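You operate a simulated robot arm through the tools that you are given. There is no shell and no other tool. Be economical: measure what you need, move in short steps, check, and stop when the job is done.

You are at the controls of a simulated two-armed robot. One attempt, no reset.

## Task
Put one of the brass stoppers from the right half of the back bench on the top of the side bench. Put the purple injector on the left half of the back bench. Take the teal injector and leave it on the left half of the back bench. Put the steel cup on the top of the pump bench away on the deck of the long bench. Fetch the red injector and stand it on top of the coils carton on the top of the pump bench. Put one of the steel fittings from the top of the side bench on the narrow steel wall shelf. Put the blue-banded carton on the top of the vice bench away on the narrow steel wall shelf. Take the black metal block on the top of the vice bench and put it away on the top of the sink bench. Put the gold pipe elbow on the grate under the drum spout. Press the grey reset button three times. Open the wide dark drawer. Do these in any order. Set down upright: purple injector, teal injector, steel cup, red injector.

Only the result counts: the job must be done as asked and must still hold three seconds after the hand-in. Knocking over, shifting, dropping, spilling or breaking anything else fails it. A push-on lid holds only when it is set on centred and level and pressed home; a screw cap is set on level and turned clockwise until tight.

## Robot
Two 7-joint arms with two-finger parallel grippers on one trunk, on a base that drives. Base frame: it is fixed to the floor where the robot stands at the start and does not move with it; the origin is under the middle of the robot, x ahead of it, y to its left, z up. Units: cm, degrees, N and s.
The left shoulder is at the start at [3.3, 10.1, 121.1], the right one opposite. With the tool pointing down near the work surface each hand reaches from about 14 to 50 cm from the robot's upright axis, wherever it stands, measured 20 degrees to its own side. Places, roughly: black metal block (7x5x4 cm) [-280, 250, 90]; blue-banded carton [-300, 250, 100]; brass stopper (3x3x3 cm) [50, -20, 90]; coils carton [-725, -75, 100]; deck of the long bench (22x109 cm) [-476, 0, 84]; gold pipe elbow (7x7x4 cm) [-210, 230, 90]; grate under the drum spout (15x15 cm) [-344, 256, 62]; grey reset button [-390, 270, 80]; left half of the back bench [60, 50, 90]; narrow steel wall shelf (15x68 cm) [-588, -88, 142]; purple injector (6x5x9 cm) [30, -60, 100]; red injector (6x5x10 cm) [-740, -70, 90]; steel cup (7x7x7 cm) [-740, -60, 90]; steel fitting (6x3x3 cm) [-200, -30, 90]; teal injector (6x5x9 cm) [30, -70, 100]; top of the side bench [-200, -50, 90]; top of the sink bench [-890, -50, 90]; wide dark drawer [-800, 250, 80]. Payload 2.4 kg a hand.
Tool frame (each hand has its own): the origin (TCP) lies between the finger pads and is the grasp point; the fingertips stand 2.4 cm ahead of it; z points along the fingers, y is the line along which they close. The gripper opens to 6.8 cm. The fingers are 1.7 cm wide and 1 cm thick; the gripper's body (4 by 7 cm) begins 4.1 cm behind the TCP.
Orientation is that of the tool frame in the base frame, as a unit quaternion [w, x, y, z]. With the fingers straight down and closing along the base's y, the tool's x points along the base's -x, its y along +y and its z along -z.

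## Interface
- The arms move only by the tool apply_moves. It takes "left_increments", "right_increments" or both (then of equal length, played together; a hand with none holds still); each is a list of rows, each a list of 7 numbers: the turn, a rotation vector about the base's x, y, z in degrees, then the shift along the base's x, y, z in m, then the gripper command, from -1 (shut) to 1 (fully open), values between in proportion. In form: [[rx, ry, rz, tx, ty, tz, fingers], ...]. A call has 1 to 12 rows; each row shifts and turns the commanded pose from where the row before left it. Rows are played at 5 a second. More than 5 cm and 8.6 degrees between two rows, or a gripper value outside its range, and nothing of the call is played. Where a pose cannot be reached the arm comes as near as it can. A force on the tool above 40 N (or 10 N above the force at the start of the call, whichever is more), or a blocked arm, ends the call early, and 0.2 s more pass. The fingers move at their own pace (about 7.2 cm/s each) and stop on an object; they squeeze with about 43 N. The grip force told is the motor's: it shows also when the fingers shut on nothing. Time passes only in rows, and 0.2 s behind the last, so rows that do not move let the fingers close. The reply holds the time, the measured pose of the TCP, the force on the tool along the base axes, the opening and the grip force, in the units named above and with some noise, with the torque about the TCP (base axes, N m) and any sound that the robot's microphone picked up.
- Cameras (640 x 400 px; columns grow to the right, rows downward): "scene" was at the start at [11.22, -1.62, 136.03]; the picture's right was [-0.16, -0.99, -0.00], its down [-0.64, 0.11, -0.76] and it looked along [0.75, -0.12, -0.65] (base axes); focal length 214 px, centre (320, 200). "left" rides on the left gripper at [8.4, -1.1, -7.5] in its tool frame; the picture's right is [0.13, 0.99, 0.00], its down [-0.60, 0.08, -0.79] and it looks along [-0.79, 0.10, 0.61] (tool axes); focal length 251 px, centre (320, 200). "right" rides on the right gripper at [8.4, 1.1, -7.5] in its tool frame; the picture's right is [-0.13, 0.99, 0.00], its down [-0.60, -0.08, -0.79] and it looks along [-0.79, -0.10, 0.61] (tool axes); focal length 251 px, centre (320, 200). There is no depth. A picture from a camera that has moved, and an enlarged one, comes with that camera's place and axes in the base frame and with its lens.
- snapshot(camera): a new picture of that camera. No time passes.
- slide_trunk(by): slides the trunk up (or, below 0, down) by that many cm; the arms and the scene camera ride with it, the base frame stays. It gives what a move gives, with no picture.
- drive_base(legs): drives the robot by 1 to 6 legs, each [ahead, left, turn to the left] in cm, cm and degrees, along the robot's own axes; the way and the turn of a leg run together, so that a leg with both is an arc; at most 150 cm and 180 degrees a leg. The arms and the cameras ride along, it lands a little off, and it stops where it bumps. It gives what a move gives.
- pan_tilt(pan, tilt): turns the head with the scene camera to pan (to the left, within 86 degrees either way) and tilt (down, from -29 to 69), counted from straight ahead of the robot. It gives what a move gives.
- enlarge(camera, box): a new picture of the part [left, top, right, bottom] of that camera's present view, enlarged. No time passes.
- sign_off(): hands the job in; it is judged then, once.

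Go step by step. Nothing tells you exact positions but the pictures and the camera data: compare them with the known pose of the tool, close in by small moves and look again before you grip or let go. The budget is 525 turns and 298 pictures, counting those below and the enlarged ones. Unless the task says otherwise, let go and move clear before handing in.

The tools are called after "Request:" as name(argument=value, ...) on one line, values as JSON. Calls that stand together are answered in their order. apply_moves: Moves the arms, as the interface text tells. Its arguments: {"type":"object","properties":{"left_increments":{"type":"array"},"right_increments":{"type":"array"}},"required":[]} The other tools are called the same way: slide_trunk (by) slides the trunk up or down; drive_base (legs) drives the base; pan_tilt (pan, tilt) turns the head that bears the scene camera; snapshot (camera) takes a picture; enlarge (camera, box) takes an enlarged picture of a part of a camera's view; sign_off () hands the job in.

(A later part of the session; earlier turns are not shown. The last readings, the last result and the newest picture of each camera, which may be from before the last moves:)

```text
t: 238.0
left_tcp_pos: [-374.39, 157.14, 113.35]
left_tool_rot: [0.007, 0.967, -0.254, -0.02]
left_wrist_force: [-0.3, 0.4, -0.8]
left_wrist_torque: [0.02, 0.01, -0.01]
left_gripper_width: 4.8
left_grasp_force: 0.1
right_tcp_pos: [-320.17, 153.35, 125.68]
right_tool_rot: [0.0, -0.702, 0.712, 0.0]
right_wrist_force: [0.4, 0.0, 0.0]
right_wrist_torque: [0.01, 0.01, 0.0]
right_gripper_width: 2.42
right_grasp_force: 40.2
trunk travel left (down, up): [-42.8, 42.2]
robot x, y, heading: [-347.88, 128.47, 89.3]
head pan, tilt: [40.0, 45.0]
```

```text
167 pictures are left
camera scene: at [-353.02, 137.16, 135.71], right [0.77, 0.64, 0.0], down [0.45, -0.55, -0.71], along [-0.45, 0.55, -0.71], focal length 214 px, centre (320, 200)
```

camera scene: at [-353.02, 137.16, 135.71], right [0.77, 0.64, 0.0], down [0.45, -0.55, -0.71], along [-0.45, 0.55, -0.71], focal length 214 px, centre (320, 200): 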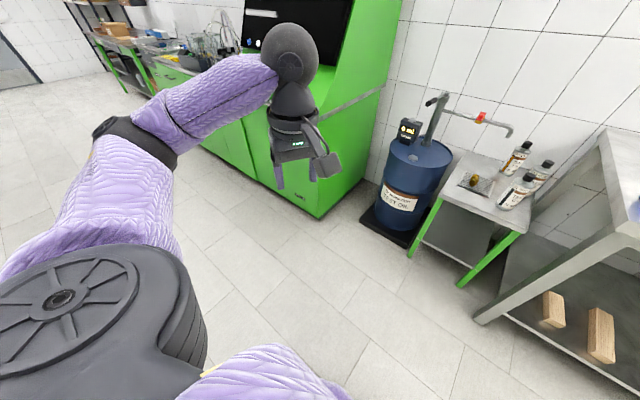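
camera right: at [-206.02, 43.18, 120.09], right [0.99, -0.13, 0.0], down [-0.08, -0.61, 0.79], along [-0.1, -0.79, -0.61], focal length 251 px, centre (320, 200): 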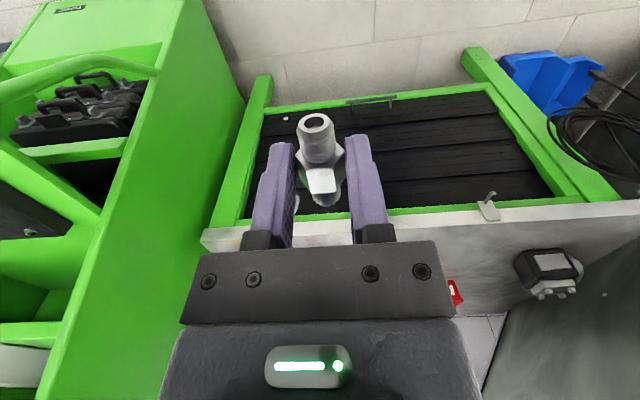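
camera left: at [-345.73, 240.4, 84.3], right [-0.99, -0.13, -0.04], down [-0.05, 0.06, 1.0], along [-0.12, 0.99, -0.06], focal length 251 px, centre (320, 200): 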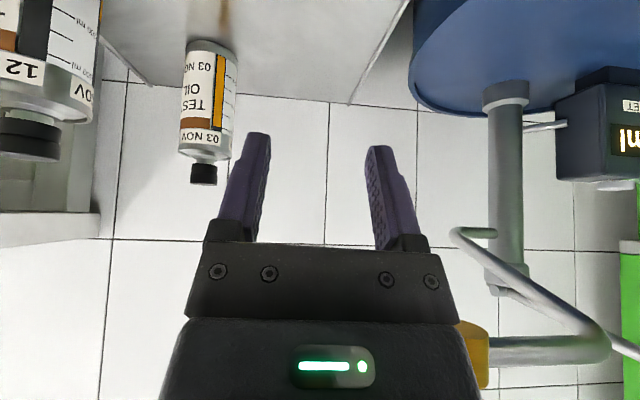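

That restored the natural elbow-out configuration. I'll square the tool up.

Request:
apply_moves(left_increments=[[0.2, -2.4, -7, 0.01, -0.01, 0.02, 0.4], [0, 0, -7.5, 0, 0, 0.02, 0.4], [0, 0, -7.5, 0, 0, 0.02, 0.4], [0, 0, -7.5, 0, 0, 0.02, 0.4], [0, 0, -7.5, 0, 0, 0, 0.4], [0, 0, -7.5, 0, 0, 0, 0.4], [0, 0, -7.5, 0, 0, 0, 0.4], [0, 0, -8, 0, 0, 0, 0.4], [0, 0, 0, 0, 0, 0, 0.4]])

Request:
pan_tilt(pan=55, tilt=25)

Request:
snapshot(camera="scene")

```text
t: 240.0
left_tcp_pos: [-373.39, 156.33, 121.29]
left_tool_rot: [-0.002, 0.709, -0.705, -0.001]
left_wrist_force: [-0.1, -0.2, -0.2]
left_wrist_torque: [-0.02, 0.01, 0.03]
left_gripper_width: 4.76
left_grasp_force: 0.1
right_tcp_pos: [-320.08, 153.24, 125.74]
right_tool_rot: [0.001, -0.702, 0.712, 0.0]
right_wrist_force: [0.0, 0.4, -0.8]
right_wrist_torque: [-0.03, 0.0, 0.0]
right_gripper_width: 2.43
right_grasp_force: 39.8
trunk travel left (down, up): [-42.8, 42.2]
robot x, y, heading: [-347.96, 128.2, 89.4]
head pan, tilt: [40.0, 45.0]
```

```text
t: 240.8
left_tcp_pos: [-373.3, 156.33, 121.34]
left_tool_rot: [-0.003, 0.709, -0.705, -0.002]
left_wrist_force: [0.3, -1.2, -0.8]
left_wrist_torque: [-0.02, -0.01, 0.01]
left_gripper_width: 4.75
left_grasp_force: 0.1
right_tcp_pos: [-320.11, 153.33, 125.6]
right_tool_rot: [0.001, -0.703, 0.712, -0.001]
right_wrist_force: [0.3, 0.0, -0.5]
right_wrist_torque: [-0.05, 0.0, -0.02]
right_gripper_width: 2.45
right_grasp_force: 40.3
trunk travel left (down, up): [-42.8, 42.2]
robot x, y, heading: [-348.36, 128.49, 89.5]
head pan, tilt: [55.0, 25.0]
```

```text
166 pictures are left
camera scene: at [-355.33, 136.24, 138.76], right [0.58, 0.81, 0.0], down [0.34, -0.25, -0.91], along [-0.74, 0.53, -0.42], focal length 214 px, centre (320, 200)
```

scene: 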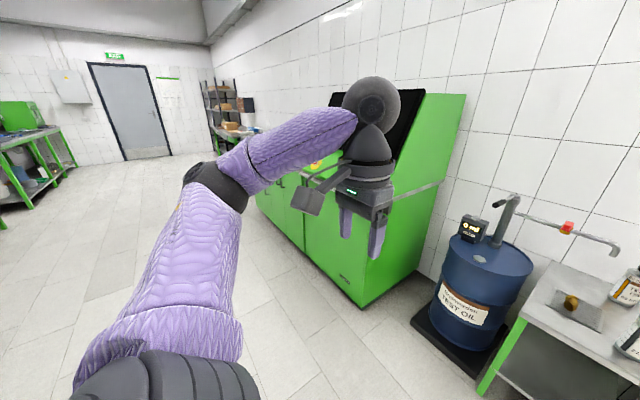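

I'll zoom on the drum's meter, which has a RESET label and a grey knob.

Request:
enlarge(camera="scene", box=[430, 180, 560, 280])

```text
4.00 times, centred on (495, 230) of scene
camera zoom: at [-355.33, 136.24, 138.76], right [0.58, 0.81, 0.0], down [0.34, -0.25, -0.91], along [-0.74, 0.53, -0.42], focal length 858 px, centre (-380, 80)
```

zoom: 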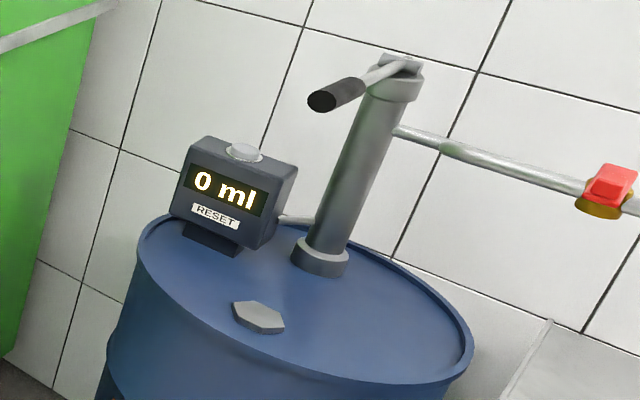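

The reset button is on top of the meter at about [-390.5, 269.6, 78.3]. I'll line up at x≈-381 and use a tilted left hand with closed fingers.

Request:
drive_base(legs=[[0, 33, 0.5], [62, 0, 0]])

Request:
pan_tilt(pan=5, tilt=45)

Request:
snapshot(camera="scene")

Request:
snapshot(camera="left")

```text
t: 246.1
left_tcp_pos: [-406.15, 219.42, 121.43]
left_tool_rot: [-0.002, 0.709, -0.705, -0.002]
left_wrist_force: [-0.2, 0.3, 0.0]
left_wrist_torque: [-0.01, 0.01, 0.01]
left_gripper_width: 4.76
left_grasp_force: 0.0
right_tcp_pos: [-353.0, 216.64, 125.74]
right_tool_rot: [0.0, -0.703, 0.711, -0.001]
right_wrist_force: [0.1, -0.2, -1.0]
right_wrist_torque: [-0.03, 0.03, -0.02]
right_gripper_width: 2.41
right_grasp_force: 40.1
trunk travel left (down, up): [-42.8, 42.2]
robot x, y, heading: [-380.5, 191.72, 89.8]
head pan, tilt: [55.0, 25.0]
```

```text
t: 247.3
left_tcp_pos: [-406.24, 219.54, 121.34]
left_tool_rot: [-0.002, 0.71, -0.704, -0.002]
left_wrist_force: [0.4, 1.1, 0.5]
left_wrist_torque: [0.03, 0.01, 0.01]
left_gripper_width: 4.76
left_grasp_force: 0.2
right_tcp_pos: [-352.99, 216.63, 125.66]
right_tool_rot: [0.0, -0.703, 0.711, -0.001]
right_wrist_force: [0.2, -0.7, -1.4]
right_wrist_torque: [0.03, -0.02, -0.03]
right_gripper_width: 2.43
right_grasp_force: 40.5
trunk travel left (down, up): [-42.8, 42.2]
robot x, y, heading: [-380.91, 191.67, 89.6]
head pan, tilt: [5.0, 45.0]
```

```text
164 pictures are left
camera scene: at [-381.29, 202.2, 135.71], right [1.0, 0.08, 0.0], down [0.06, -0.7, -0.71], along [-0.06, 0.7, -0.71], focal length 214 px, centre (320, 200)
```

scene: 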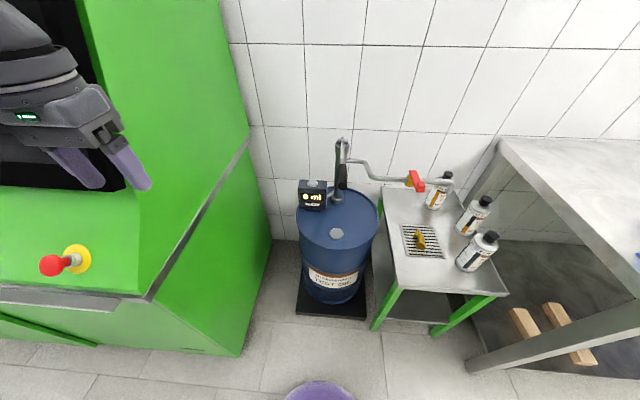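

```text
163 pictures are left
camera left: at [-405.15, 211.1, 128.76], right [-0.99, -0.14, 0.0], down [-0.09, 0.6, 0.8], along [-0.11, 0.79, -0.61], focal length 251 px, centre (320, 200)
```

left: 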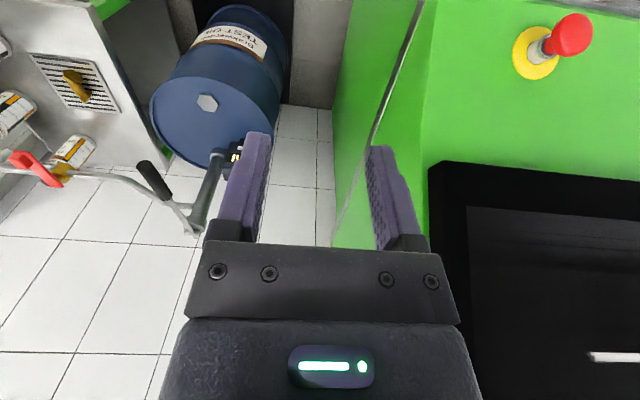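

Request:
drive_base(legs=[[0, -5, 0.3], [14, 0, 0]])

Request:
apply_moves(left_increments=[[7, 0, 0, 0.01, 0.02, -0.02, -1], [7, 0, 0, 0.01, 0.02, -0.02, -1], [7, 0, 0, 0.01, 0.02, -0.02, -1], [7, 0, 0, 0.01, 0.02, -0.02, -1], [7, 0, 0, 0.01, 0.02, -0.02, -1], [3, 0, 0, 0.01, 0.02, -0.02, -1], [0, 0, 0, 0.01, 0.02, -0.02, -1], [0, 0, 0, 0.01, 0.02, 0, -1], [0, 0, 0, 0, 0, 0, -1]])

Request:
snapshot(camera="scene")

Request:
snapshot(camera="left")

```text
t: 249.2
left_tcp_pos: [-401.26, 233.34, 121.41]
left_tool_rot: [-0.001, 0.712, -0.702, 0.0]
left_wrist_force: [0.6, -0.2, 0.5]
left_wrist_torque: [-0.01, 0.01, -0.01]
left_gripper_width: 4.75
left_grasp_force: 0.0
right_tcp_pos: [-348.21, 230.76, 125.65]
right_tool_rot: [0.0, -0.705, 0.71, -0.001]
right_wrist_force: [0.6, -0.2, -0.4]
right_wrist_torque: [-0.01, 0.0, -0.03]
right_gripper_width: 2.43
right_grasp_force: 40.0
trunk travel left (down, up): [-42.8, 42.2]
robot x, y, heading: [-375.9, 205.84, 90.0]
head pan, tilt: [5.0, 45.0]
```

```text
t: 251.2
left_tcp_pos: [-393.49, 249.24, 107.43]
left_tool_rot: [-0.234, 0.672, -0.664, -0.23]
left_wrist_force: [-0.5, -0.1, 0.3]
left_wrist_torque: [-0.04, 0.02, 0.0]
left_gripper_width: 0.0
left_grasp_force: 23.6
right_tcp_pos: [-348.24, 230.66, 125.75]
right_tool_rot: [0.001, -0.705, 0.71, -0.001]
right_wrist_force: [-1.4, 0.1, -1.0]
right_wrist_torque: [0.02, 0.0, 0.0]
right_gripper_width: 2.44
right_grasp_force: 40.1
trunk travel left (down, up): [-42.8, 42.2]
robot x, y, heading: [-375.46, 205.47, 89.8]
head pan, tilt: [5.0, 45.0]
```

```text
162 pictures are left
camera scene: at [-376.39, 216.06, 135.71], right [1.0, 0.08, 0.0], down [0.06, -0.7, -0.71], along [-0.06, 0.7, -0.71], focal length 214 px, centre (320, 200)
```

scene: 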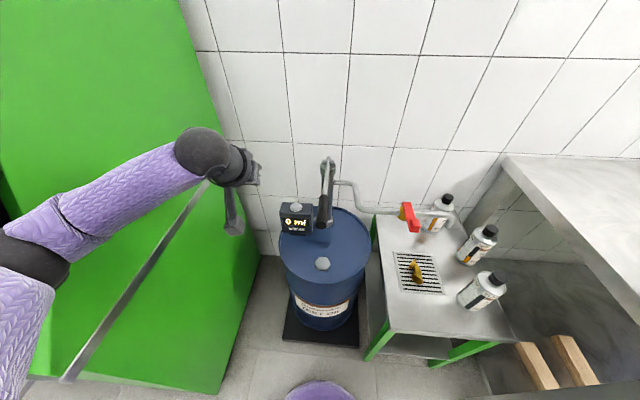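

```text
161 pictures are left
camera left: at [-392.4, 238.09, 108.05], right [-0.99, -0.11, -0.09], down [-0.09, -0.02, 1.0], along [-0.11, 0.99, 0.01], focal length 251 px, centre (320, 200)
```

left: 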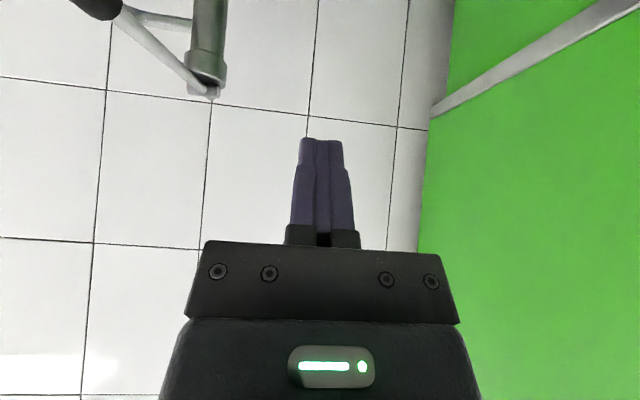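

Request:
slide_trunk(by=-12)

Request:
apply_moves(left_increments=[[0, 0, 0, 0.02, 0.03, 0, -1], [0, 0, 0, 0.02, 0.04, 0, -1], [0, 0, 0, 0, 0.04, 0, -1], [0, 0, 0, 0, 0.04, 0, -1], [0, 0, 0, 0, 0.02, -0.03, -1], [0, 0, 0, 0, 0.005, -0.04, -1], [0, 0, 0, 0, 0, -0.03, -1], [0, 0, 0, 0, 0, 0, -1]])

Request:
snapshot(camera="left")

Request:
enlarge(camera="scene", box=[220, 100, 400, 300])

```text
t: 252.7
left_tcp_pos: [-393.35, 249.32, 95.47]
left_tool_rot: [-0.234, 0.672, -0.663, -0.231]
left_wrist_force: [-0.2, 0.7, 0.0]
left_wrist_torque: [0.0, 0.02, -0.02]
left_gripper_width: 0.0
left_grasp_force: 23.7
right_tcp_pos: [-348.27, 231.28, 113.29]
right_tool_rot: [-0.005, -0.705, 0.709, -0.007]
right_wrist_force: [0.2, 0.1, -0.6]
right_wrist_torque: [0.01, -0.02, 0.04]
right_gripper_width: 2.42
right_grasp_force: 40.0
trunk travel left (down, up): [-30.8, 54.2]
robot x, y, heading: [-375.58, 205.44, 90.1]
head pan, tilt: [5.0, 45.0]
```

```text
t: 254.5
left_tcp_pos: [-389.19, 265.19, 85.32]
left_tool_rot: [-0.235, 0.671, -0.664, -0.23]
left_wrist_force: [-0.9, -0.5, 0.1]
left_wrist_torque: [0.01, 0.02, -0.01]
left_gripper_width: 0.02
left_grasp_force: 23.3
left hand out of reach, approached as far as the arm can: row 6, 7
right_tcp_pos: [-348.22, 231.17, 113.08]
right_tool_rot: [-0.006, -0.705, 0.71, -0.008]
right_wrist_force: [0.2, 0.2, -0.4]
right_wrist_torque: [0.0, -0.02, 0.02]
right_gripper_width: 2.44
right_grasp_force: 40.4
trunk travel left (down, up): [-30.8, 54.2]
robot x, y, heading: [-375.85, 205.21, 89.7]
head pan, tilt: [5.0, 45.0]
```

```text
160 pictures are left
camera left: at [-388.09, 254.04, 85.92], right [-0.99, -0.11, -0.09], down [-0.09, -0.02, 1.0], along [-0.11, 0.99, 0.01], focal length 251 px, centre (320, 200)
```

left: 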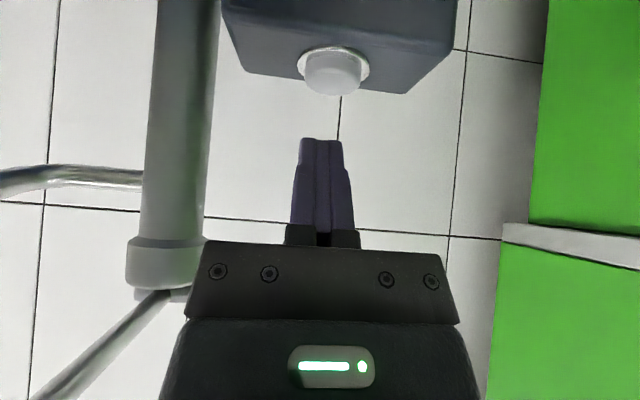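

```text
2.00 times, centred on (310, 200) of scene
camera zoom: at [-376.38, 218.01, 123.61], right [1.0, 0.08, 0.0], down [0.06, -0.7, -0.71], along [-0.06, 0.7, -0.71], focal length 429 px, centre (340, 200)
```

zoom: 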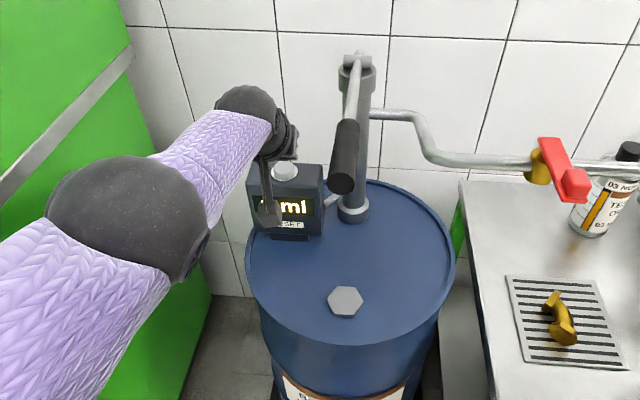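

The button top is at about [-389.5, 265.2, 81]. My fingertips are 1.5 cm beyond and 2 cm above it. I'll adjust, then press down in small steps.

Request:
apply_moves(left_increments=[[0, 0, 0, -0.004, -0.015, 0, -1], [0, 0, 0, 0, 0, -0.01, -1], [0, 0, 0, 0, 0, -0.005, -1], [0, 0, 0, 0, 0, 0, -1]])

Request:
snapshot(camera="left")

```text
t: 255.5
left_tcp_pos: [-389.48, 264.9, 83.59]
left_tool_rot: [-0.234, 0.672, -0.664, -0.231]
left_wrist_force: [-0.6, -0.3, -0.8]
left_wrist_torque: [0.03, 0.01, 0.0]
left_gripper_width: 0.0
left_grasp_force: 23.3
left hand out of reach, approached as far as the arm can: row 1
right_tcp_pos: [-348.15, 231.21, 113.21]
right_tool_rot: [-0.006, -0.705, 0.71, -0.006]
right_wrist_force: [0.1, 0.7, -0.8]
right_wrist_torque: [0.01, 0.0, 0.0]
right_gripper_width: 2.44
right_grasp_force: 40.4
trunk travel left (down, up): [-30.8, 54.2]
robot x, y, heading: [-375.94, 205.22, 89.8]
head pan, tilt: [5.0, 45.0]
```

```text
158 pictures are left
camera left: at [-388.39, 253.69, 84.24], right [-0.99, -0.11, -0.09], down [-0.09, -0.02, 1.0], along [-0.11, 0.99, 0.01], focal length 251 px, centre (320, 200)
```

left: 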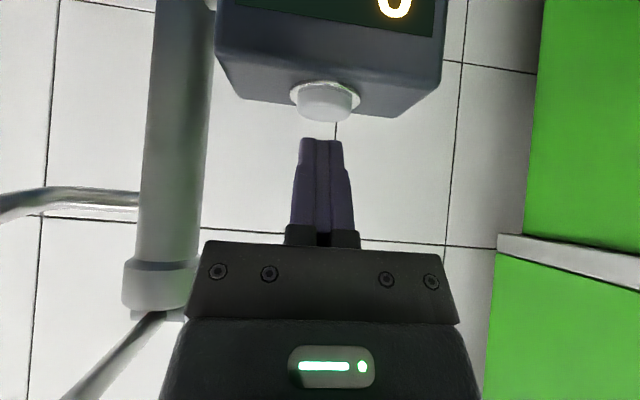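

Request:
apply_moves(left_increments=[[0, 0, 0, -0.002, -0.012, 0, -1], [0, 0, 0, 0, 0, -0.005, -1], [0, 0, 0, 0, 0, 0, -1]])

Request:
snapshot(camera="left")

```text
t: 256.3
left_tcp_pos: [-389.65, 263.88, 83.11]
left_tool_rot: [-0.235, 0.671, -0.665, -0.23]
left_wrist_force: [0.6, 0.4, -0.7]
left_wrist_torque: [-0.01, 0.0, 0.0]
left_gripper_width: 0.0
left_grasp_force: 23.3
right_tcp_pos: [-348.12, 231.35, 113.31]
right_tool_rot: [-0.006, -0.704, 0.71, -0.007]
right_wrist_force: [-0.4, -0.3, -0.5]
right_wrist_torque: [0.02, 0.02, -0.04]
right_gripper_width: 2.44
right_grasp_force: 40.0
trunk travel left (down, up): [-30.8, 54.2]
robot x, y, heading: [-376.0, 205.27, 89.5]
head pan, tilt: [5.0, 45.0]
```

```text
157 pictures are left
camera left: at [-388.55, 252.76, 83.75], right [-0.99, -0.11, -0.09], down [-0.09, -0.02, 1.0], along [-0.11, 0.99, 0.01], focal length 251 px, centre (320, 200)
```

left: 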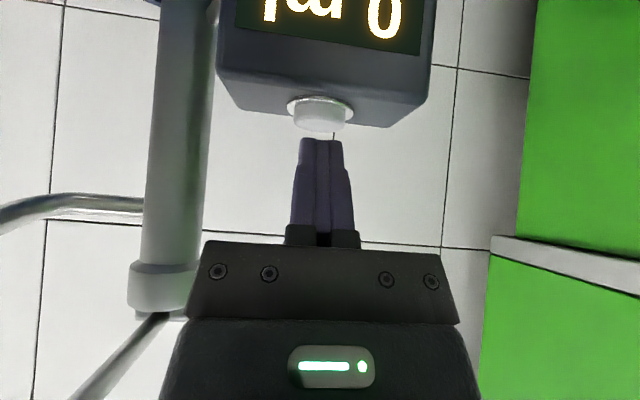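

From the parallax between the views, the button is actually deeper, at about [-389.8, 269, 78.3]. I'll drive 4 cm closer.

Request:
drive_base(legs=[[4, 0, 0]])

Request:
snapshot(camera="left")

Request:
enlarge(camera="scene", box=[220, 100, 400, 220])

```text
t: 257.1
left_tcp_pos: [-389.55, 268.0, 83.0]
left_tool_rot: [-0.234, 0.672, -0.664, -0.229]
left_wrist_force: [0.4, -0.6, -0.5]
left_wrist_torque: [0.0, 0.01, 0.02]
left_gripper_width: 0.0
left_grasp_force: 23.2
right_tcp_pos: [-348.17, 235.3, 113.16]
right_tool_rot: [-0.006, -0.705, 0.71, -0.007]
right_wrist_force: [0.8, 0.4, 0.1]
right_wrist_torque: [-0.06, 0.0, -0.01]
right_gripper_width: 2.43
right_grasp_force: 40.5
trunk travel left (down, up): [-30.8, 54.2]
robot x, y, heading: [-375.59, 209.11, 89.9]
head pan, tilt: [5.0, 45.0]
```

```text
156 pictures are left
camera left: at [-388.55, 256.82, 83.74], right [-0.99, -0.11, -0.09], down [-0.09, -0.02, 1.0], along [-0.11, 0.99, 0.01], focal length 251 px, centre (320, 200)
```

left: 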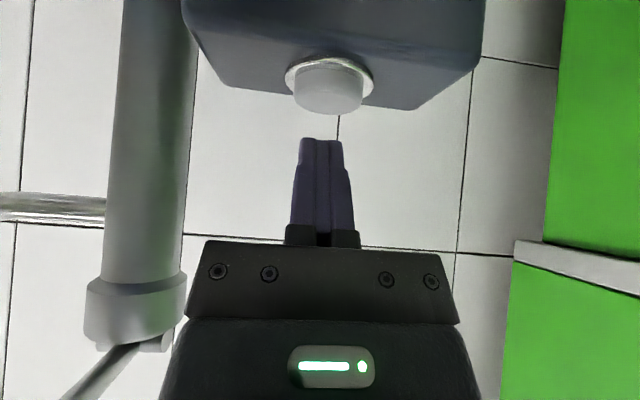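

```text
3.33 times, centred on (310, 160) of scene
camera zoom: at [-376.36, 222.07, 123.6], right [1.0, 0.08, 0.0], down [0.06, -0.7, -0.71], along [-0.06, 0.7, -0.71], focal length 715 px, centre (353, 333)
```

zoom: 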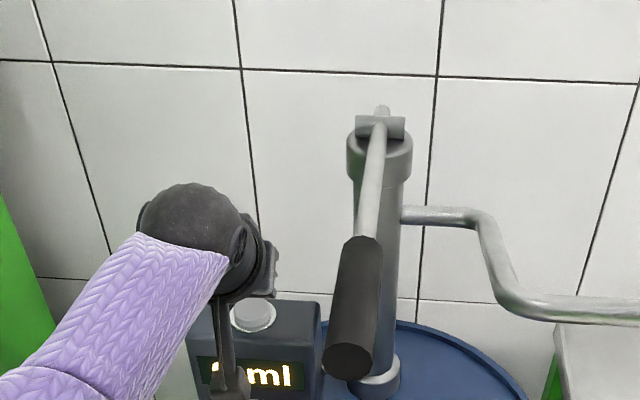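

Now the button top is at about [-390.2, 269, 79.5], just below the fingertips. I'll lower to contact.

Request:
apply_moves(left_increments=[[0, 0, 0, -0.006, -0.004, 0, -1], [0, 0, 0, 0, 0, -0.01, -1], [0, 0, 0, 0, 0, -0.004, -1], [0, 0, 0, 0, 0, 0, -1]])

Request:
snapshot(camera="left")

```text
t: 258.1
left_tcp_pos: [-390.26, 267.72, 81.69]
left_tool_rot: [-0.234, 0.672, -0.664, -0.23]
left_wrist_force: [0.1, -0.1, 0.1]
left_wrist_torque: [0.02, 0.0, 0.0]
left_gripper_width: 0.01
left_grasp_force: 23.9
right_tcp_pos: [-348.15, 235.28, 113.1]
right_tool_rot: [-0.006, -0.705, 0.71, -0.007]
right_wrist_force: [-0.4, 0.0, -0.9]
right_wrist_torque: [0.0, 0.02, 0.0]
right_gripper_width: 2.44
right_grasp_force: 40.7
trunk travel left (down, up): [-30.8, 54.2]
robot x, y, heading: [-375.39, 209.31, 90.1]
head pan, tilt: [5.0, 45.0]
```

```text
154 pictures are left
camera left: at [-389.19, 256.46, 82.3], right [-0.99, -0.11, -0.09], down [-0.09, -0.02, 1.0], along [-0.11, 0.99, 0.01], focal length 251 px, centre (320, 200)
```

left: 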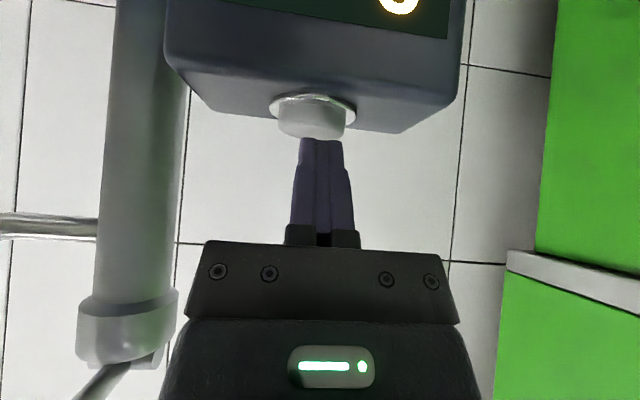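

Request:
apply_moves(left_increments=[[0, 0, 0, 0.003, 0, 0, -1], [0, 0, 0, 0, 0, -0.002, -1], [0, 0, 0, 0, 0, -0.002, -1], [0, 0, 0, 0, 0, -0.002, -1], [0, 0, 0, 0, 0, -0.002, -1], [0, 0, 0, 0, 0, 0, -1]])

Request:
snapshot(camera="left")

```text
t: 259.5
left_tcp_pos: [-389.86, 267.53, 81.08]
left_tool_rot: [-0.234, 0.672, -0.663, -0.23]
left_wrist_force: [-1.1, 0.5, 1.9]
left_wrist_torque: [0.05, 0.05, 0.03]
left_gripper_width: 0.02
left_grasp_force: 23.3
right_tcp_pos: [-348.28, 235.37, 113.1]
right_tool_rot: [-0.006, -0.704, 0.71, -0.006]
right_wrist_force: [0.3, 0.2, -1.3]
right_wrist_torque: [-0.01, -0.02, 0.02]
right_gripper_width: 2.44
right_grasp_force: 40.7
trunk travel left (down, up): [-30.8, 54.2]
robot x, y, heading: [-375.85, 209.56, 90.0]
head pan, tilt: [5.0, 45.0]
heard: click
```

```text
153 pictures are left
camera left: at [-388.88, 256.37, 81.63], right [-0.99, -0.11, -0.09], down [-0.09, -0.02, 1.0], along [-0.11, 0.99, 0.01], focal length 251 px, centre (320, 200)
```

left: 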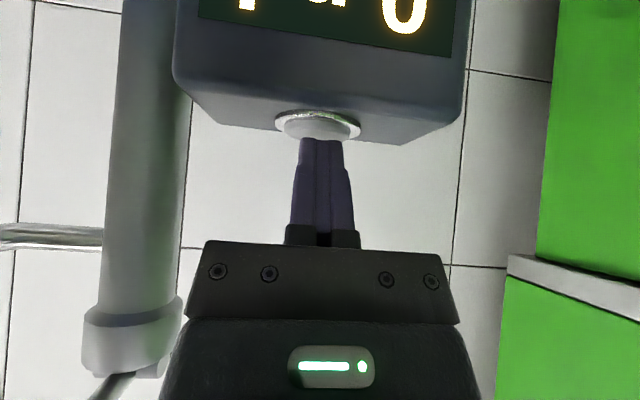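

One click heard. I'll lift off, then press a second time.

Request:
apply_moves(left_increments=[[0, 0, 0, 0, 0, 0.01, -1], [0, 0, 0, 0, 0, 0.005, -1], [0, 0, 0, 0, 0, 0, -1]])

Request:
apply_moves(left_increments=[[0, 0, 0, 0, 0, -0.005, -1], [0, 0, 0, 0, 0, -0.004, -1], [0, 0, 0, 0, 0, -0.003, -1], [0, 0, 0, 0, 0, -0.003, -1], [0, 0, 0, 0, 0, 0, -1]])

```text
t: 260.3
left_tcp_pos: [-389.97, 267.64, 82.57]
left_tool_rot: [-0.233, 0.672, -0.664, -0.229]
left_wrist_force: [0.3, 0.3, -0.3]
left_wrist_torque: [0.01, 0.02, 0.04]
left_gripper_width: 0.02
left_grasp_force: 23.4
right_tcp_pos: [-348.25, 235.3, 113.29]
right_tool_rot: [-0.006, -0.704, 0.71, -0.006]
right_wrist_force: [-0.2, -0.4, -0.5]
right_wrist_torque: [-0.03, 0.0, -0.01]
right_gripper_width: 2.41
right_grasp_force: 39.7
trunk travel left (down, up): [-30.8, 54.2]
robot x, y, heading: [-375.74, 209.58, 89.8]
head pan, tilt: [5.0, 45.0]
```

```text
t: 261.5
left_tcp_pos: [-389.84, 267.51, 80.87]
left_tool_rot: [-0.234, 0.673, -0.663, -0.23]
left_wrist_force: [-0.3, 0.0, 3.6]
left_wrist_torque: [0.03, -0.03, -0.02]
left_gripper_width: 0.0
left_grasp_force: 23.9
right_tcp_pos: [-348.27, 235.24, 113.15]
right_tool_rot: [-0.007, -0.704, 0.71, -0.007]
right_wrist_force: [-0.6, 0.8, 0.2]
right_wrist_torque: [0.01, 0.04, 0.01]
right_gripper_width: 2.44
right_grasp_force: 40.6
trunk travel left (down, up): [-30.8, 54.2]
robot x, y, heading: [-375.62, 209.67, 89.8]
head pan, tilt: [5.0, 45.0]
heard: click
```

Second click heard. Now the third press.

Request:
apply_moves(left_increments=[[0, 0, 0, 0, 0, 0.01, -1], [0, 0, 0, 0, 0, 0.005, -1], [0, 0, 0, 0, 0, 0, -1]])

Request:
apply_moves(left_increments=[[0, 0, 0, 0, 0, -0.005, -1], [0, 0, 0, 0, 0, -0.004, -1], [0, 0, 0, 0, 0, -0.003, -1], [0, 0, 0, 0, 0, -0.003, -1], [0, 0, 0, 0, 0, 0, -1]])

```text
t: 262.3
left_tcp_pos: [-390.07, 267.57, 82.42]
left_tool_rot: [-0.234, 0.672, -0.664, -0.229]
left_wrist_force: [-0.3, 0.1, -0.1]
left_wrist_torque: [0.0, 0.01, 0.02]
left_gripper_width: 0.02
left_grasp_force: 23.5
right_tcp_pos: [-348.27, 235.28, 113.2]
right_tool_rot: [-0.005, -0.705, 0.71, -0.006]
right_wrist_force: [0.5, 1.4, -0.5]
right_wrist_torque: [0.0, 0.0, 0.02]
right_gripper_width: 2.43
right_grasp_force: 40.1
trunk travel left (down, up): [-30.8, 54.2]
robot x, y, heading: [-375.77, 209.32, 90.1]
head pan, tilt: [5.0, 45.0]
```

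```text
t: 263.5
left_tcp_pos: [-389.92, 267.54, 81.06]
left_tool_rot: [-0.234, 0.673, -0.663, -0.23]
left_wrist_force: [0.2, -0.4, 2.7]
left_wrist_torque: [-0.02, -0.02, 0.03]
left_gripper_width: 0.0
left_grasp_force: 23.6
right_tcp_pos: [-348.35, 235.24, 113.19]
right_tool_rot: [-0.006, -0.705, 0.709, -0.007]
right_wrist_force: [0.2, 0.5, 0.1]
right_wrist_torque: [-0.04, -0.02, 0.01]
right_gripper_width: 2.44
right_grasp_force: 40.1
trunk travel left (down, up): [-30.8, 54.2]
robot x, y, heading: [-375.75, 209.26, 90.2]
head pan, tilt: [5.0, 45.0]
heard: click
```

Three clicks done. I'll lift clear and back out.

Request:
apply_moves(left_increments=[[0, 0, 0, 0, 0, 0.02, -1], [0, 0, 0, -0.01, 0, 0.03, -1], [0, 0, 0, -0.01, -0.01, 0.03, -1]])

Request:
slide_trunk(by=12)

Request:
drive_base(legs=[[-60, 0, 0]])

Request:
apply_moves(left_increments=[[-6.5, 0, 0, -0.01, -0.02, 0.01, 0.4], [-6.5, 0, 0, -0.01, -0.02, 0.01, 0.4], [-6.5, 0, 0, -0.01, -0.02, 0.01, 0.4], [-6.5, 0, 0, -0.01, -0.02, 0.01, 0.4], [-6.5, 0, 0, -0.01, -0.02, 0.01, 0.4], [-6, 0, 0, 0, -0.02, 0, 0.4], [0, 0, 0, 0, -0.02, 0, 0.4], [0, 0, 0, 0, 0, 0, 0.4]])

Request:
snapshot(camera="scene")

```text
t: 264.3
left_tcp_pos: [-391.97, 266.54, 89.02]
left_tool_rot: [-0.234, 0.672, -0.664, -0.229]
left_wrist_force: [-0.8, 0.0, 0.0]
left_wrist_torque: [0.02, -0.02, 0.01]
left_gripper_width: 0.0
left_grasp_force: 23.4
right_tcp_pos: [-348.28, 235.31, 113.37]
right_tool_rot: [-0.005, -0.705, 0.709, -0.006]
right_wrist_force: [0.6, 0.2, -1.4]
right_wrist_torque: [-0.02, 0.02, 0.01]
right_gripper_width: 2.43
right_grasp_force: 39.9
trunk travel left (down, up): [-30.8, 54.2]
robot x, y, heading: [-376.05, 209.12, 89.9]
head pan, tilt: [5.0, 45.0]
```

```text
t: 265.8
left_tcp_pos: [-391.88, 266.51, 100.94]
left_tool_rot: [-0.234, 0.672, -0.664, -0.229]
left_wrist_force: [-0.1, 0.3, -0.4]
left_wrist_torque: [0.02, 0.0, 0.02]
left_gripper_width: 0.0
left_grasp_force: 24.2
right_tcp_pos: [-348.15, 235.24, 125.23]
right_tool_rot: [-0.006, -0.705, 0.709, -0.007]
right_wrist_force: [-0.2, -1.1, -0.2]
right_wrist_torque: [-0.03, 0.0, 0.02]
right_gripper_width: 2.42
right_grasp_force: 40.0
trunk travel left (down, up): [-42.8, 42.2]
robot x, y, heading: [-375.97, 209.41, 89.9]
head pan, tilt: [5.0, 45.0]
```

```text
t: 269.2
left_tcp_pos: [-391.85, 206.59, 100.97]
left_tool_rot: [-0.234, 0.671, -0.665, -0.229]
left_wrist_force: [0.7, -0.2, 0.7]
left_wrist_torque: [0.02, 0.0, 0.0]
left_gripper_width: 0.0
left_grasp_force: 23.7
right_tcp_pos: [-348.46, 175.23, 125.19]
right_tool_rot: [-0.006, -0.702, 0.712, -0.006]
right_wrist_force: [-0.6, -0.5, 0.1]
right_wrist_torque: [0.04, -0.01, -0.03]
right_gripper_width: 2.42
right_grasp_force: 40.1
trunk travel left (down, up): [-42.8, 42.2]
robot x, y, heading: [-376.06, 149.34, 89.8]
head pan, tilt: [5.0, 45.0]
```

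```text
t: 271.0
left_tcp_pos: [-396.81, 192.7, 106.03]
left_tool_rot: [0.0, 0.711, -0.704, 0.004]
left_wrist_force: [1.2, -0.2, 0.5]
left_wrist_torque: [-0.01, 0.0, -0.01]
left_gripper_width: 4.75
left_grasp_force: 0.1
right_tcp_pos: [-348.47, 175.28, 125.17]
right_tool_rot: [-0.006, -0.703, 0.711, -0.007]
right_wrist_force: [-0.9, -0.2, -1.0]
right_wrist_torque: [-0.01, -0.02, 0.03]
right_gripper_width: 2.41
right_grasp_force: 40.1
trunk travel left (down, up): [-42.8, 42.2]
robot x, y, heading: [-376.39, 149.42, 89.7]
head pan, tilt: [5.0, 45.0]
```

```text
152 pictures are left
camera scene: at [-376.6, 160.16, 135.71], right [1.0, 0.08, 0.0], down [0.06, -0.71, -0.71], along [-0.06, 0.7, -0.71], focal length 214 px, centre (320, 200)
```

scene: 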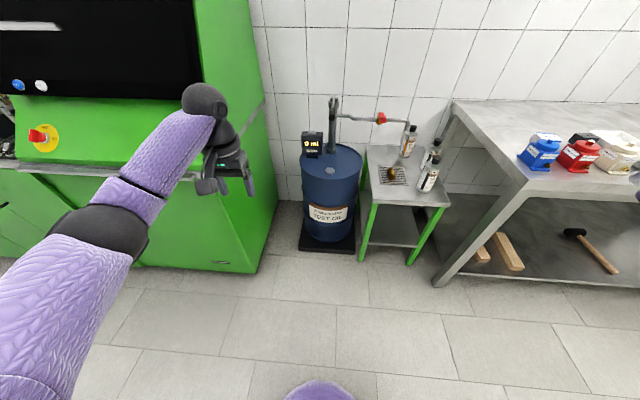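

Next is the blue-banded SEALS carton at about [-294, 243], behind the blue container. I'll drive over and look.

Request:
apply_moves(left_increments=[[0, 0, 0, 0, -0.03, 0.03, 1], [0, 0, 0, 0, -0.03, 0.03, 1], [0, 0, 0, 0, -0.03, 0.03, 1], [0, 0, 0, 0, 0, 0.03, 1], [0, 0, 0, 0, 0, 0.03, 1]])

Request:
drive_base(legs=[[0, -94, 0.3], [41, 0, 0]])

Request:
pan_tilt(pan=8, tilt=45)

Request:
snapshot(camera="scene")

Request:
snapshot(camera="left")

```text
t: 272.2
left_tcp_pos: [-396.88, 183.58, 121.29]
left_tool_rot: [-0.001, 0.711, -0.703, 0.003]
left_wrist_force: [0.6, -0.1, -0.4]
left_wrist_torque: [0.01, -0.01, 0.0]
left_gripper_width: 6.8
left_grasp_force: 0.2
right_tcp_pos: [-348.46, 175.21, 125.13]
right_tool_rot: [-0.005, -0.702, 0.712, -0.007]
right_wrist_force: [0.0, 0.4, -0.1]
right_wrist_torque: [0.01, 0.0, 0.01]
right_gripper_width: 2.42
right_grasp_force: 39.6
trunk travel left (down, up): [-42.8, 42.2]
robot x, y, heading: [-375.89, 149.19, 89.6]
head pan, tilt: [5.0, 45.0]
```

```text
t: 279.3
left_tcp_pos: [-302.58, 224.24, 121.25]
left_tool_rot: [0.001, 0.711, -0.703, 0.003]
left_wrist_force: [0.0, -0.1, 0.0]
left_wrist_torque: [0.0, -0.02, 0.01]
left_gripper_width: 6.81
left_grasp_force: 0.1
right_tcp_pos: [-254.15, 216.14, 125.21]
right_tool_rot: [-0.006, -0.704, 0.71, -0.007]
right_wrist_force: [0.0, -0.8, -0.8]
right_wrist_torque: [-0.02, 0.0, 0.03]
right_gripper_width: 2.44
right_grasp_force: 40.4
trunk travel left (down, up): [-42.8, 42.2]
robot x, y, heading: [-281.74, 189.85, 89.7]
head pan, tilt: [5.0, 45.0]
```

```text
t: 279.9
left_tcp_pos: [-302.65, 224.11, 121.12]
left_tool_rot: [-0.001, 0.711, -0.703, 0.003]
left_wrist_force: [-0.2, 0.6, -0.3]
left_wrist_torque: [-0.01, -0.01, 0.03]
left_gripper_width: 6.83
left_grasp_force: 0.0
right_tcp_pos: [-254.11, 216.05, 125.24]
right_tool_rot: [-0.005, -0.704, 0.71, -0.007]
right_wrist_force: [0.2, -0.3, -0.5]
right_wrist_torque: [0.03, -0.01, 0.0]
right_gripper_width: 2.43
right_grasp_force: 40.3
trunk travel left (down, up): [-42.8, 42.2]
robot x, y, heading: [-281.79, 190.2, 89.9]
head pan, tilt: [8.0, 45.0]
```

```text
151 pictures are left
camera scene: at [-282.74, 200.75, 135.71], right [0.99, 0.14, 0.0], down [0.1, -0.7, -0.71], along [-0.1, 0.7, -0.71], focal length 214 px, centre (320, 200)
```

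scene: 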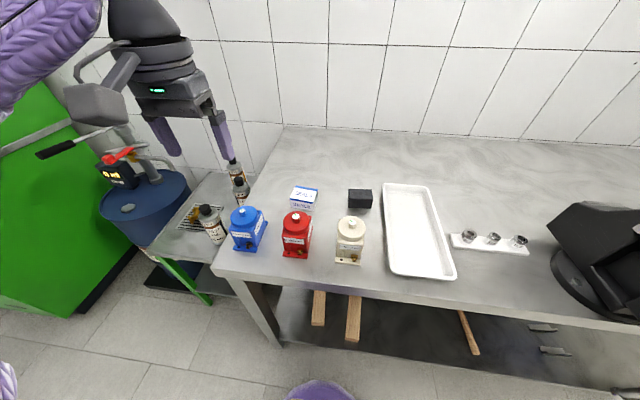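

```text
150 pictures are left
camera left: at [-301.52, 215.82, 128.62], right [-0.99, -0.14, -0.01], down [-0.09, 0.61, 0.79], along [-0.11, 0.78, -0.61], focal length 251 px, centre (320, 200)
```

left: 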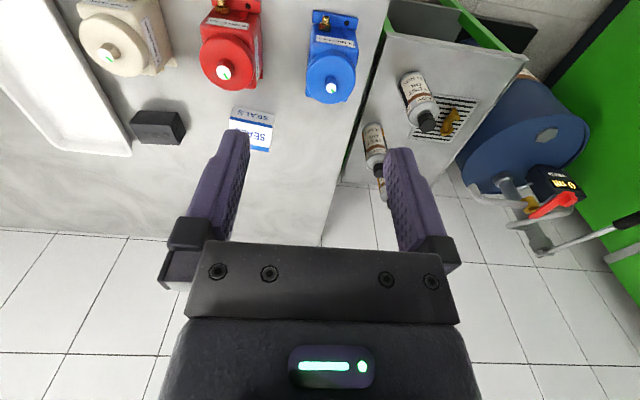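

Request:
enlarge(camera="scene", box=[260, 170, 400, 260])

Request:
enlarge(camera="left", box=[130, 60, 310, 170])

```text
4.44 times, centred on (330, 215) of scene
camera zoom: at [-282.74, 200.75, 135.71], right [0.99, 0.14, 0.0], down [0.1, -0.7, -0.71], along [-0.1, 0.7, -0.71], focal length 953 px, centre (276, 133)
```

zoom: 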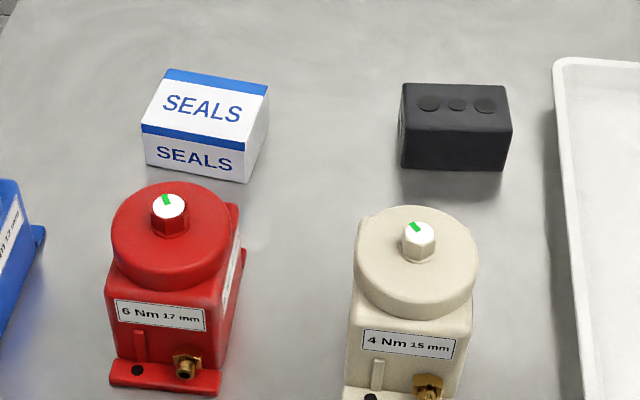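

```text
3.56 times, centred on (220, 115) of left
camera zoom: at [-301.52, 215.82, 128.62], right [-0.99, -0.14, -0.01], down [-0.09, 0.61, 0.79], along [-0.11, 0.78, -0.61], focal length 894 px, centre (676, 502)
```

zoom: 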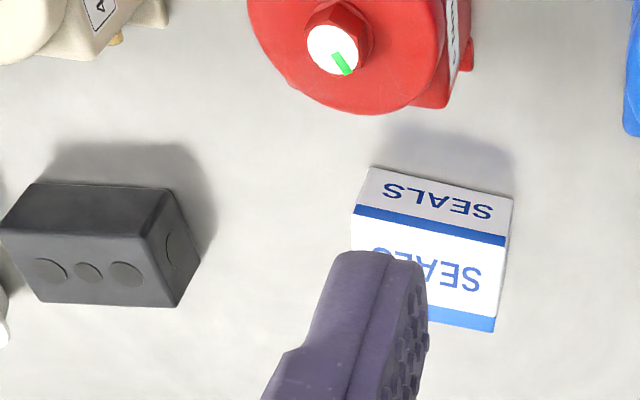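

The carton is about 6.9×5.2×3.7 cm, centred at [-293.5, 243.8]. I'll grip it across its 5 cm depth with the tool yawed 90° inward. First I drive closer and move over it.

Request:
drive_base(legs=[[8.5, 0, 0]])

Request:
apply_moves(left_increments=[[0, 0, 8.2, 0.009, 0.01, 0, 1], [0, 0, 8.2, 0.009, 0.01, 0, 1], [0, 0, 8.2, 0.009, 0.01, 0, 1], [0, 0, 8.2, 0.009, 0.01, 0, 1], [0, 0, 8.2, 0.009, 0.01, 0, 1], [0, 0, 8.2, 0.009, 0.01, -0.01, 1], [0, 0, 8.2, 0.009, 0.01, -0.01, 1], [0, 0, 8.2, 0.009, 0.01, -0.01, 1], [0, 0, 8.2, 0.009, 0.01, -0.01, 1], [0, 0, 8.2, 0.009, 0.01, -0.01, 1], [0, 0, 3.5, 0, 0.01, -0.03, 1], [0, 0, 0, 0, 0, 0, 1]])

Request:
snapshot(camera="left")

Request:
snapshot(camera="scene")

```text
t: 281.0
left_tcp_pos: [-302.58, 232.75, 121.08]
left_tool_rot: [0.0, 0.712, -0.702, 0.003]
left_wrist_force: [0.5, -0.3, -0.1]
left_wrist_torque: [-0.04, -0.03, -0.01]
left_gripper_width: 6.81
left_grasp_force: 0.1
right_tcp_pos: [-254.14, 224.46, 125.07]
right_tool_rot: [-0.007, -0.704, 0.71, -0.008]
right_wrist_force: [0.1, 0.3, -1.3]
right_wrist_torque: [-0.03, 0.0, -0.02]
right_gripper_width: 2.43
right_grasp_force: 39.8
trunk travel left (down, up): [-42.8, 42.2]
robot x, y, heading: [-281.31, 198.47, 90.1]
head pan, tilt: [8.0, 45.0]
```

```text
t: 283.6
left_tcp_pos: [-293.49, 243.56, 113.27]
left_tool_rot: [-0.003, 0.999, -0.032, 0.002]
left_wrist_force: [-0.5, -0.5, 0.2]
left_wrist_torque: [0.01, 0.03, -0.03]
left_gripper_width: 6.82
left_grasp_force: 0.0
right_tcp_pos: [-254.11, 224.34, 125.24]
right_tool_rot: [-0.006, -0.704, 0.71, -0.007]
right_wrist_force: [-0.4, -0.4, -1.3]
right_wrist_torque: [0.01, -0.03, -0.01]
right_gripper_width: 2.44
right_grasp_force: 40.5
trunk travel left (down, up): [-42.8, 42.2]
robot x, y, heading: [-281.82, 198.28, 90.0]
head pan, tilt: [8.0, 45.0]
```

```text
147 pictures are left
camera left: at [-285.26, 244.11, 120.72], right [0.07, -1.0, 0.0], down [-0.61, -0.04, 0.79], along [-0.79, -0.05, -0.61], focal length 251 px, centre (320, 200)
```

left: 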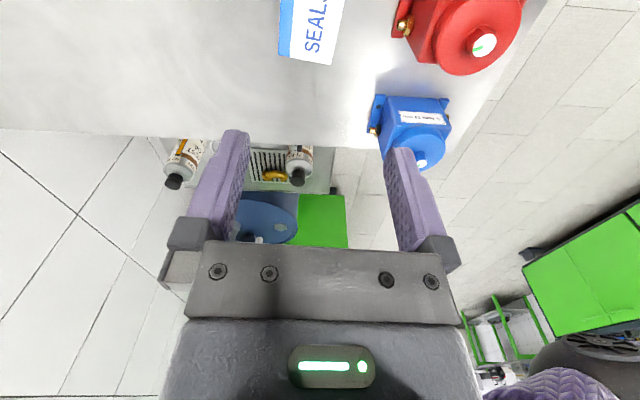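

```text
146 pictures are left
camera scene: at [-282.72, 209.16, 135.71], right [0.99, 0.14, 0.0], down [0.1, -0.7, -0.71], along [-0.1, 0.7, -0.71], focal length 214 px, centre (320, 200)
```

scene: 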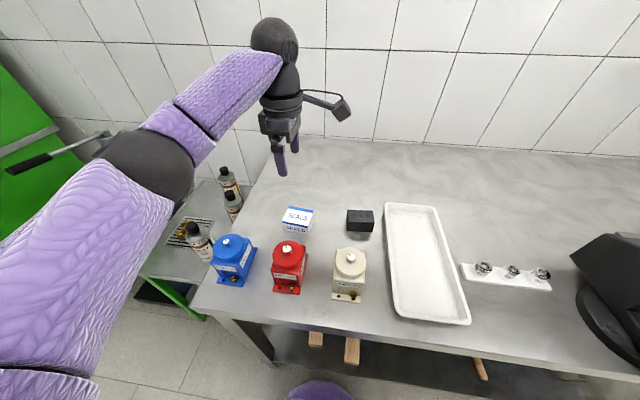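

Aligned with the carton. I'll descend partway and check.

Request:
apply_moves(left_increments=[[0, 0, 0, 0, 0, -0.04, 1], [0, 0, 0, 0, 0, -0.04, 1], [0, 0, 0, 0, 0, -0.04, 1], [0, 0, 0, 0, 0, 0, 1]])

Request:
snapshot(camera="left")

```text
t: 284.6
left_tcp_pos: [-293.58, 243.53, 101.23]
left_tool_rot: [-0.003, 0.999, -0.032, 0.002]
left_wrist_force: [0.4, 0.3, 0.5]
left_wrist_torque: [0.0, 0.0, 0.0]
left_gripper_width: 6.8
left_grasp_force: 0.0
right_tcp_pos: [-254.17, 224.33, 125.17]
right_tool_rot: [-0.005, -0.705, 0.709, -0.008]
right_wrist_force: [-0.5, 0.2, -0.6]
right_wrist_torque: [-0.02, -0.01, -0.03]
right_gripper_width: 2.43
right_grasp_force: 40.1
trunk travel left (down, up): [-42.8, 42.2]
robot x, y, heading: [-281.45, 198.26, 89.9]
head pan, tilt: [8.0, 45.0]
```

```text
145 pictures are left
camera left: at [-285.3, 244.04, 108.65], right [0.07, -1.0, 0.0], down [-0.61, -0.04, 0.79], along [-0.79, -0.05, -0.61], focal length 251 px, centre (320, 200)
```

left: 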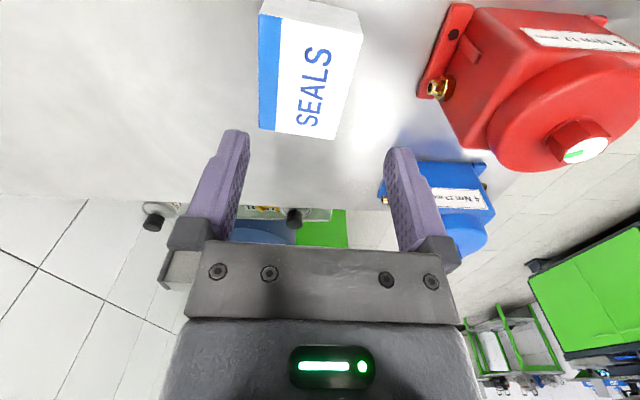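

Request:
apply_moves(left_increments=[[0, 0, 0, 0.01, 0.007, 0, 1], [0, 0, 0, 0, 0, -0.04, 1], [0, 0, 0, 0, 0, -0.02, 1], [0, 0, 0, 0, 0, 0, 1]])

Request:
snapshot(camera="left")

```text
t: 285.6
left_tcp_pos: [-292.72, 244.07, 95.07]
left_tool_rot: [-0.002, 0.999, -0.033, 0.002]
left_wrist_force: [-0.1, -0.4, 0.3]
left_wrist_torque: [-0.03, -0.01, -0.05]
left_gripper_width: 6.8
left_grasp_force: 0.0
right_tcp_pos: [-254.13, 224.36, 125.21]
right_tool_rot: [-0.006, -0.705, 0.709, -0.006]
right_wrist_force: [-0.4, -0.4, -1.4]
right_wrist_torque: [-0.03, -0.02, -0.02]
right_gripper_width: 2.44
right_grasp_force: 40.3
trunk travel left (down, up): [-42.8, 42.2]
robot x, y, heading: [-281.8, 198.58, 89.9]
head pan, tilt: [8.0, 45.0]
```

```text
144 pictures are left
camera left: at [-284.38, 244.62, 102.57], right [0.07, -1.0, 0.0], down [-0.61, -0.04, 0.79], along [-0.79, -0.05, -0.61], focal length 251 px, centre (320, 200)
```

left: 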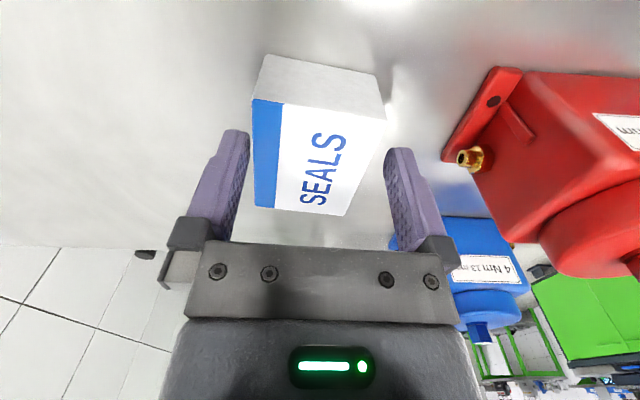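

Request:
apply_moves(left_increments=[[0, 0, -4, 0, 0.002, 0, 1], [0, 0, 0, 0, 0, -0.017, 1], [0, 0, 0, 0, 0, 0, 1]])

Request:
snapshot(camera="left")

```text
t: 286.4
left_tcp_pos: [-292.65, 244.41, 93.48]
left_tool_rot: [-0.002, 0.998, -0.067, 0.002]
left_wrist_force: [-0.3, -0.4, -0.1]
left_wrist_torque: [0.03, -0.02, 0.02]
left_gripper_width: 6.79
left_grasp_force: 0.0
right_tcp_pos: [-254.05, 224.31, 125.21]
right_tool_rot: [-0.005, -0.705, 0.709, -0.006]
right_wrist_force: [-0.4, 0.6, -0.1]
right_wrist_torque: [0.03, -0.01, 0.01]
right_gripper_width: 2.42
right_grasp_force: 40.2
trunk travel left (down, up): [-42.8, 42.2]
robot x, y, heading: [-281.94, 198.38, 89.8]
head pan, tilt: [8.0, 45.0]
```

```text
143 pictures are left
camera left: at [-284.29, 244.34, 100.89], right [0.0, -1.0, 0.0], down [-0.61, 0.0, 0.79], along [-0.79, 0.01, -0.61], focal length 251 px, centre (320, 200)
```

left: 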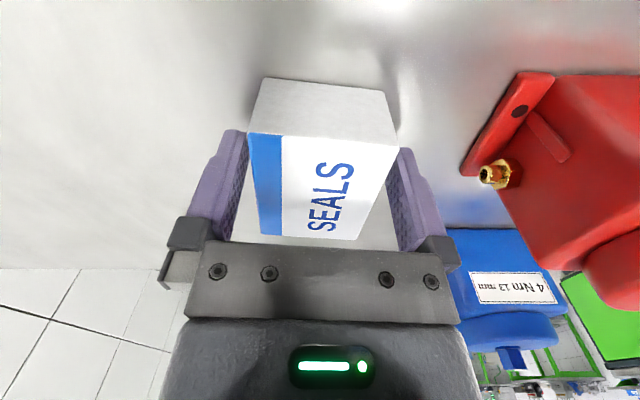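

The carton sits between the fingers. I'll close and lift.

Request:
apply_moves(left_increments=[[0, 0, 0, 0, 0, 0, 0.3], [0, 0, 0, 0, 0, 0, -1], [0, 0, 0, 0, 0, 0, -1], [0, 0, 0, 0, 0, 0, -1], [0, 0, 0, 0, 0, 0.03, -1], [0, 0, 0, 0, 0, 0.04, -1], [0, 0, 0, 0, 0, 0.04, -1], [0, 0, 0, 0, 0, 0.04, -1], [0, 0, 0, 0, 0, 0, -1]])

Request:
snapshot(camera="left")

```text
t: 288.4
left_tcp_pos: [-292.44, 244.44, 108.47]
left_tool_rot: [-0.003, 0.998, -0.067, 0.002]
left_wrist_force: [0.8, 0.6, -1.6]
left_wrist_torque: [-0.01, -0.02, -0.01]
left_gripper_width: 5.46
left_grasp_force: 43.0
right_tcp_pos: [-254.07, 224.4, 125.16]
right_tool_rot: [-0.005, -0.704, 0.71, -0.007]
right_wrist_force: [0.1, 0.7, -1.0]
right_wrist_torque: [0.01, -0.01, 0.02]
right_gripper_width: 2.44
right_grasp_force: 40.1
trunk travel left (down, up): [-42.8, 42.2]
robot x, y, heading: [-281.77, 198.63, 89.8]
head pan, tilt: [8.0, 45.0]
```

```text
142 pictures are left
camera left: at [-284.14, 244.34, 116.0], right [0.0, -1.0, 0.0], down [-0.61, 0.0, 0.79], along [-0.79, 0.01, -0.61], focal length 251 px, centre (320, 200)
```

left: 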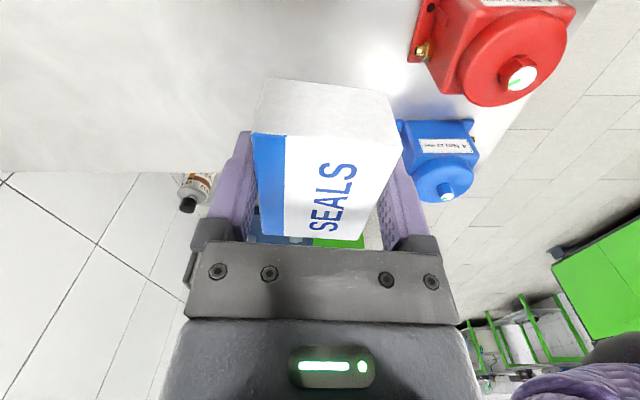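

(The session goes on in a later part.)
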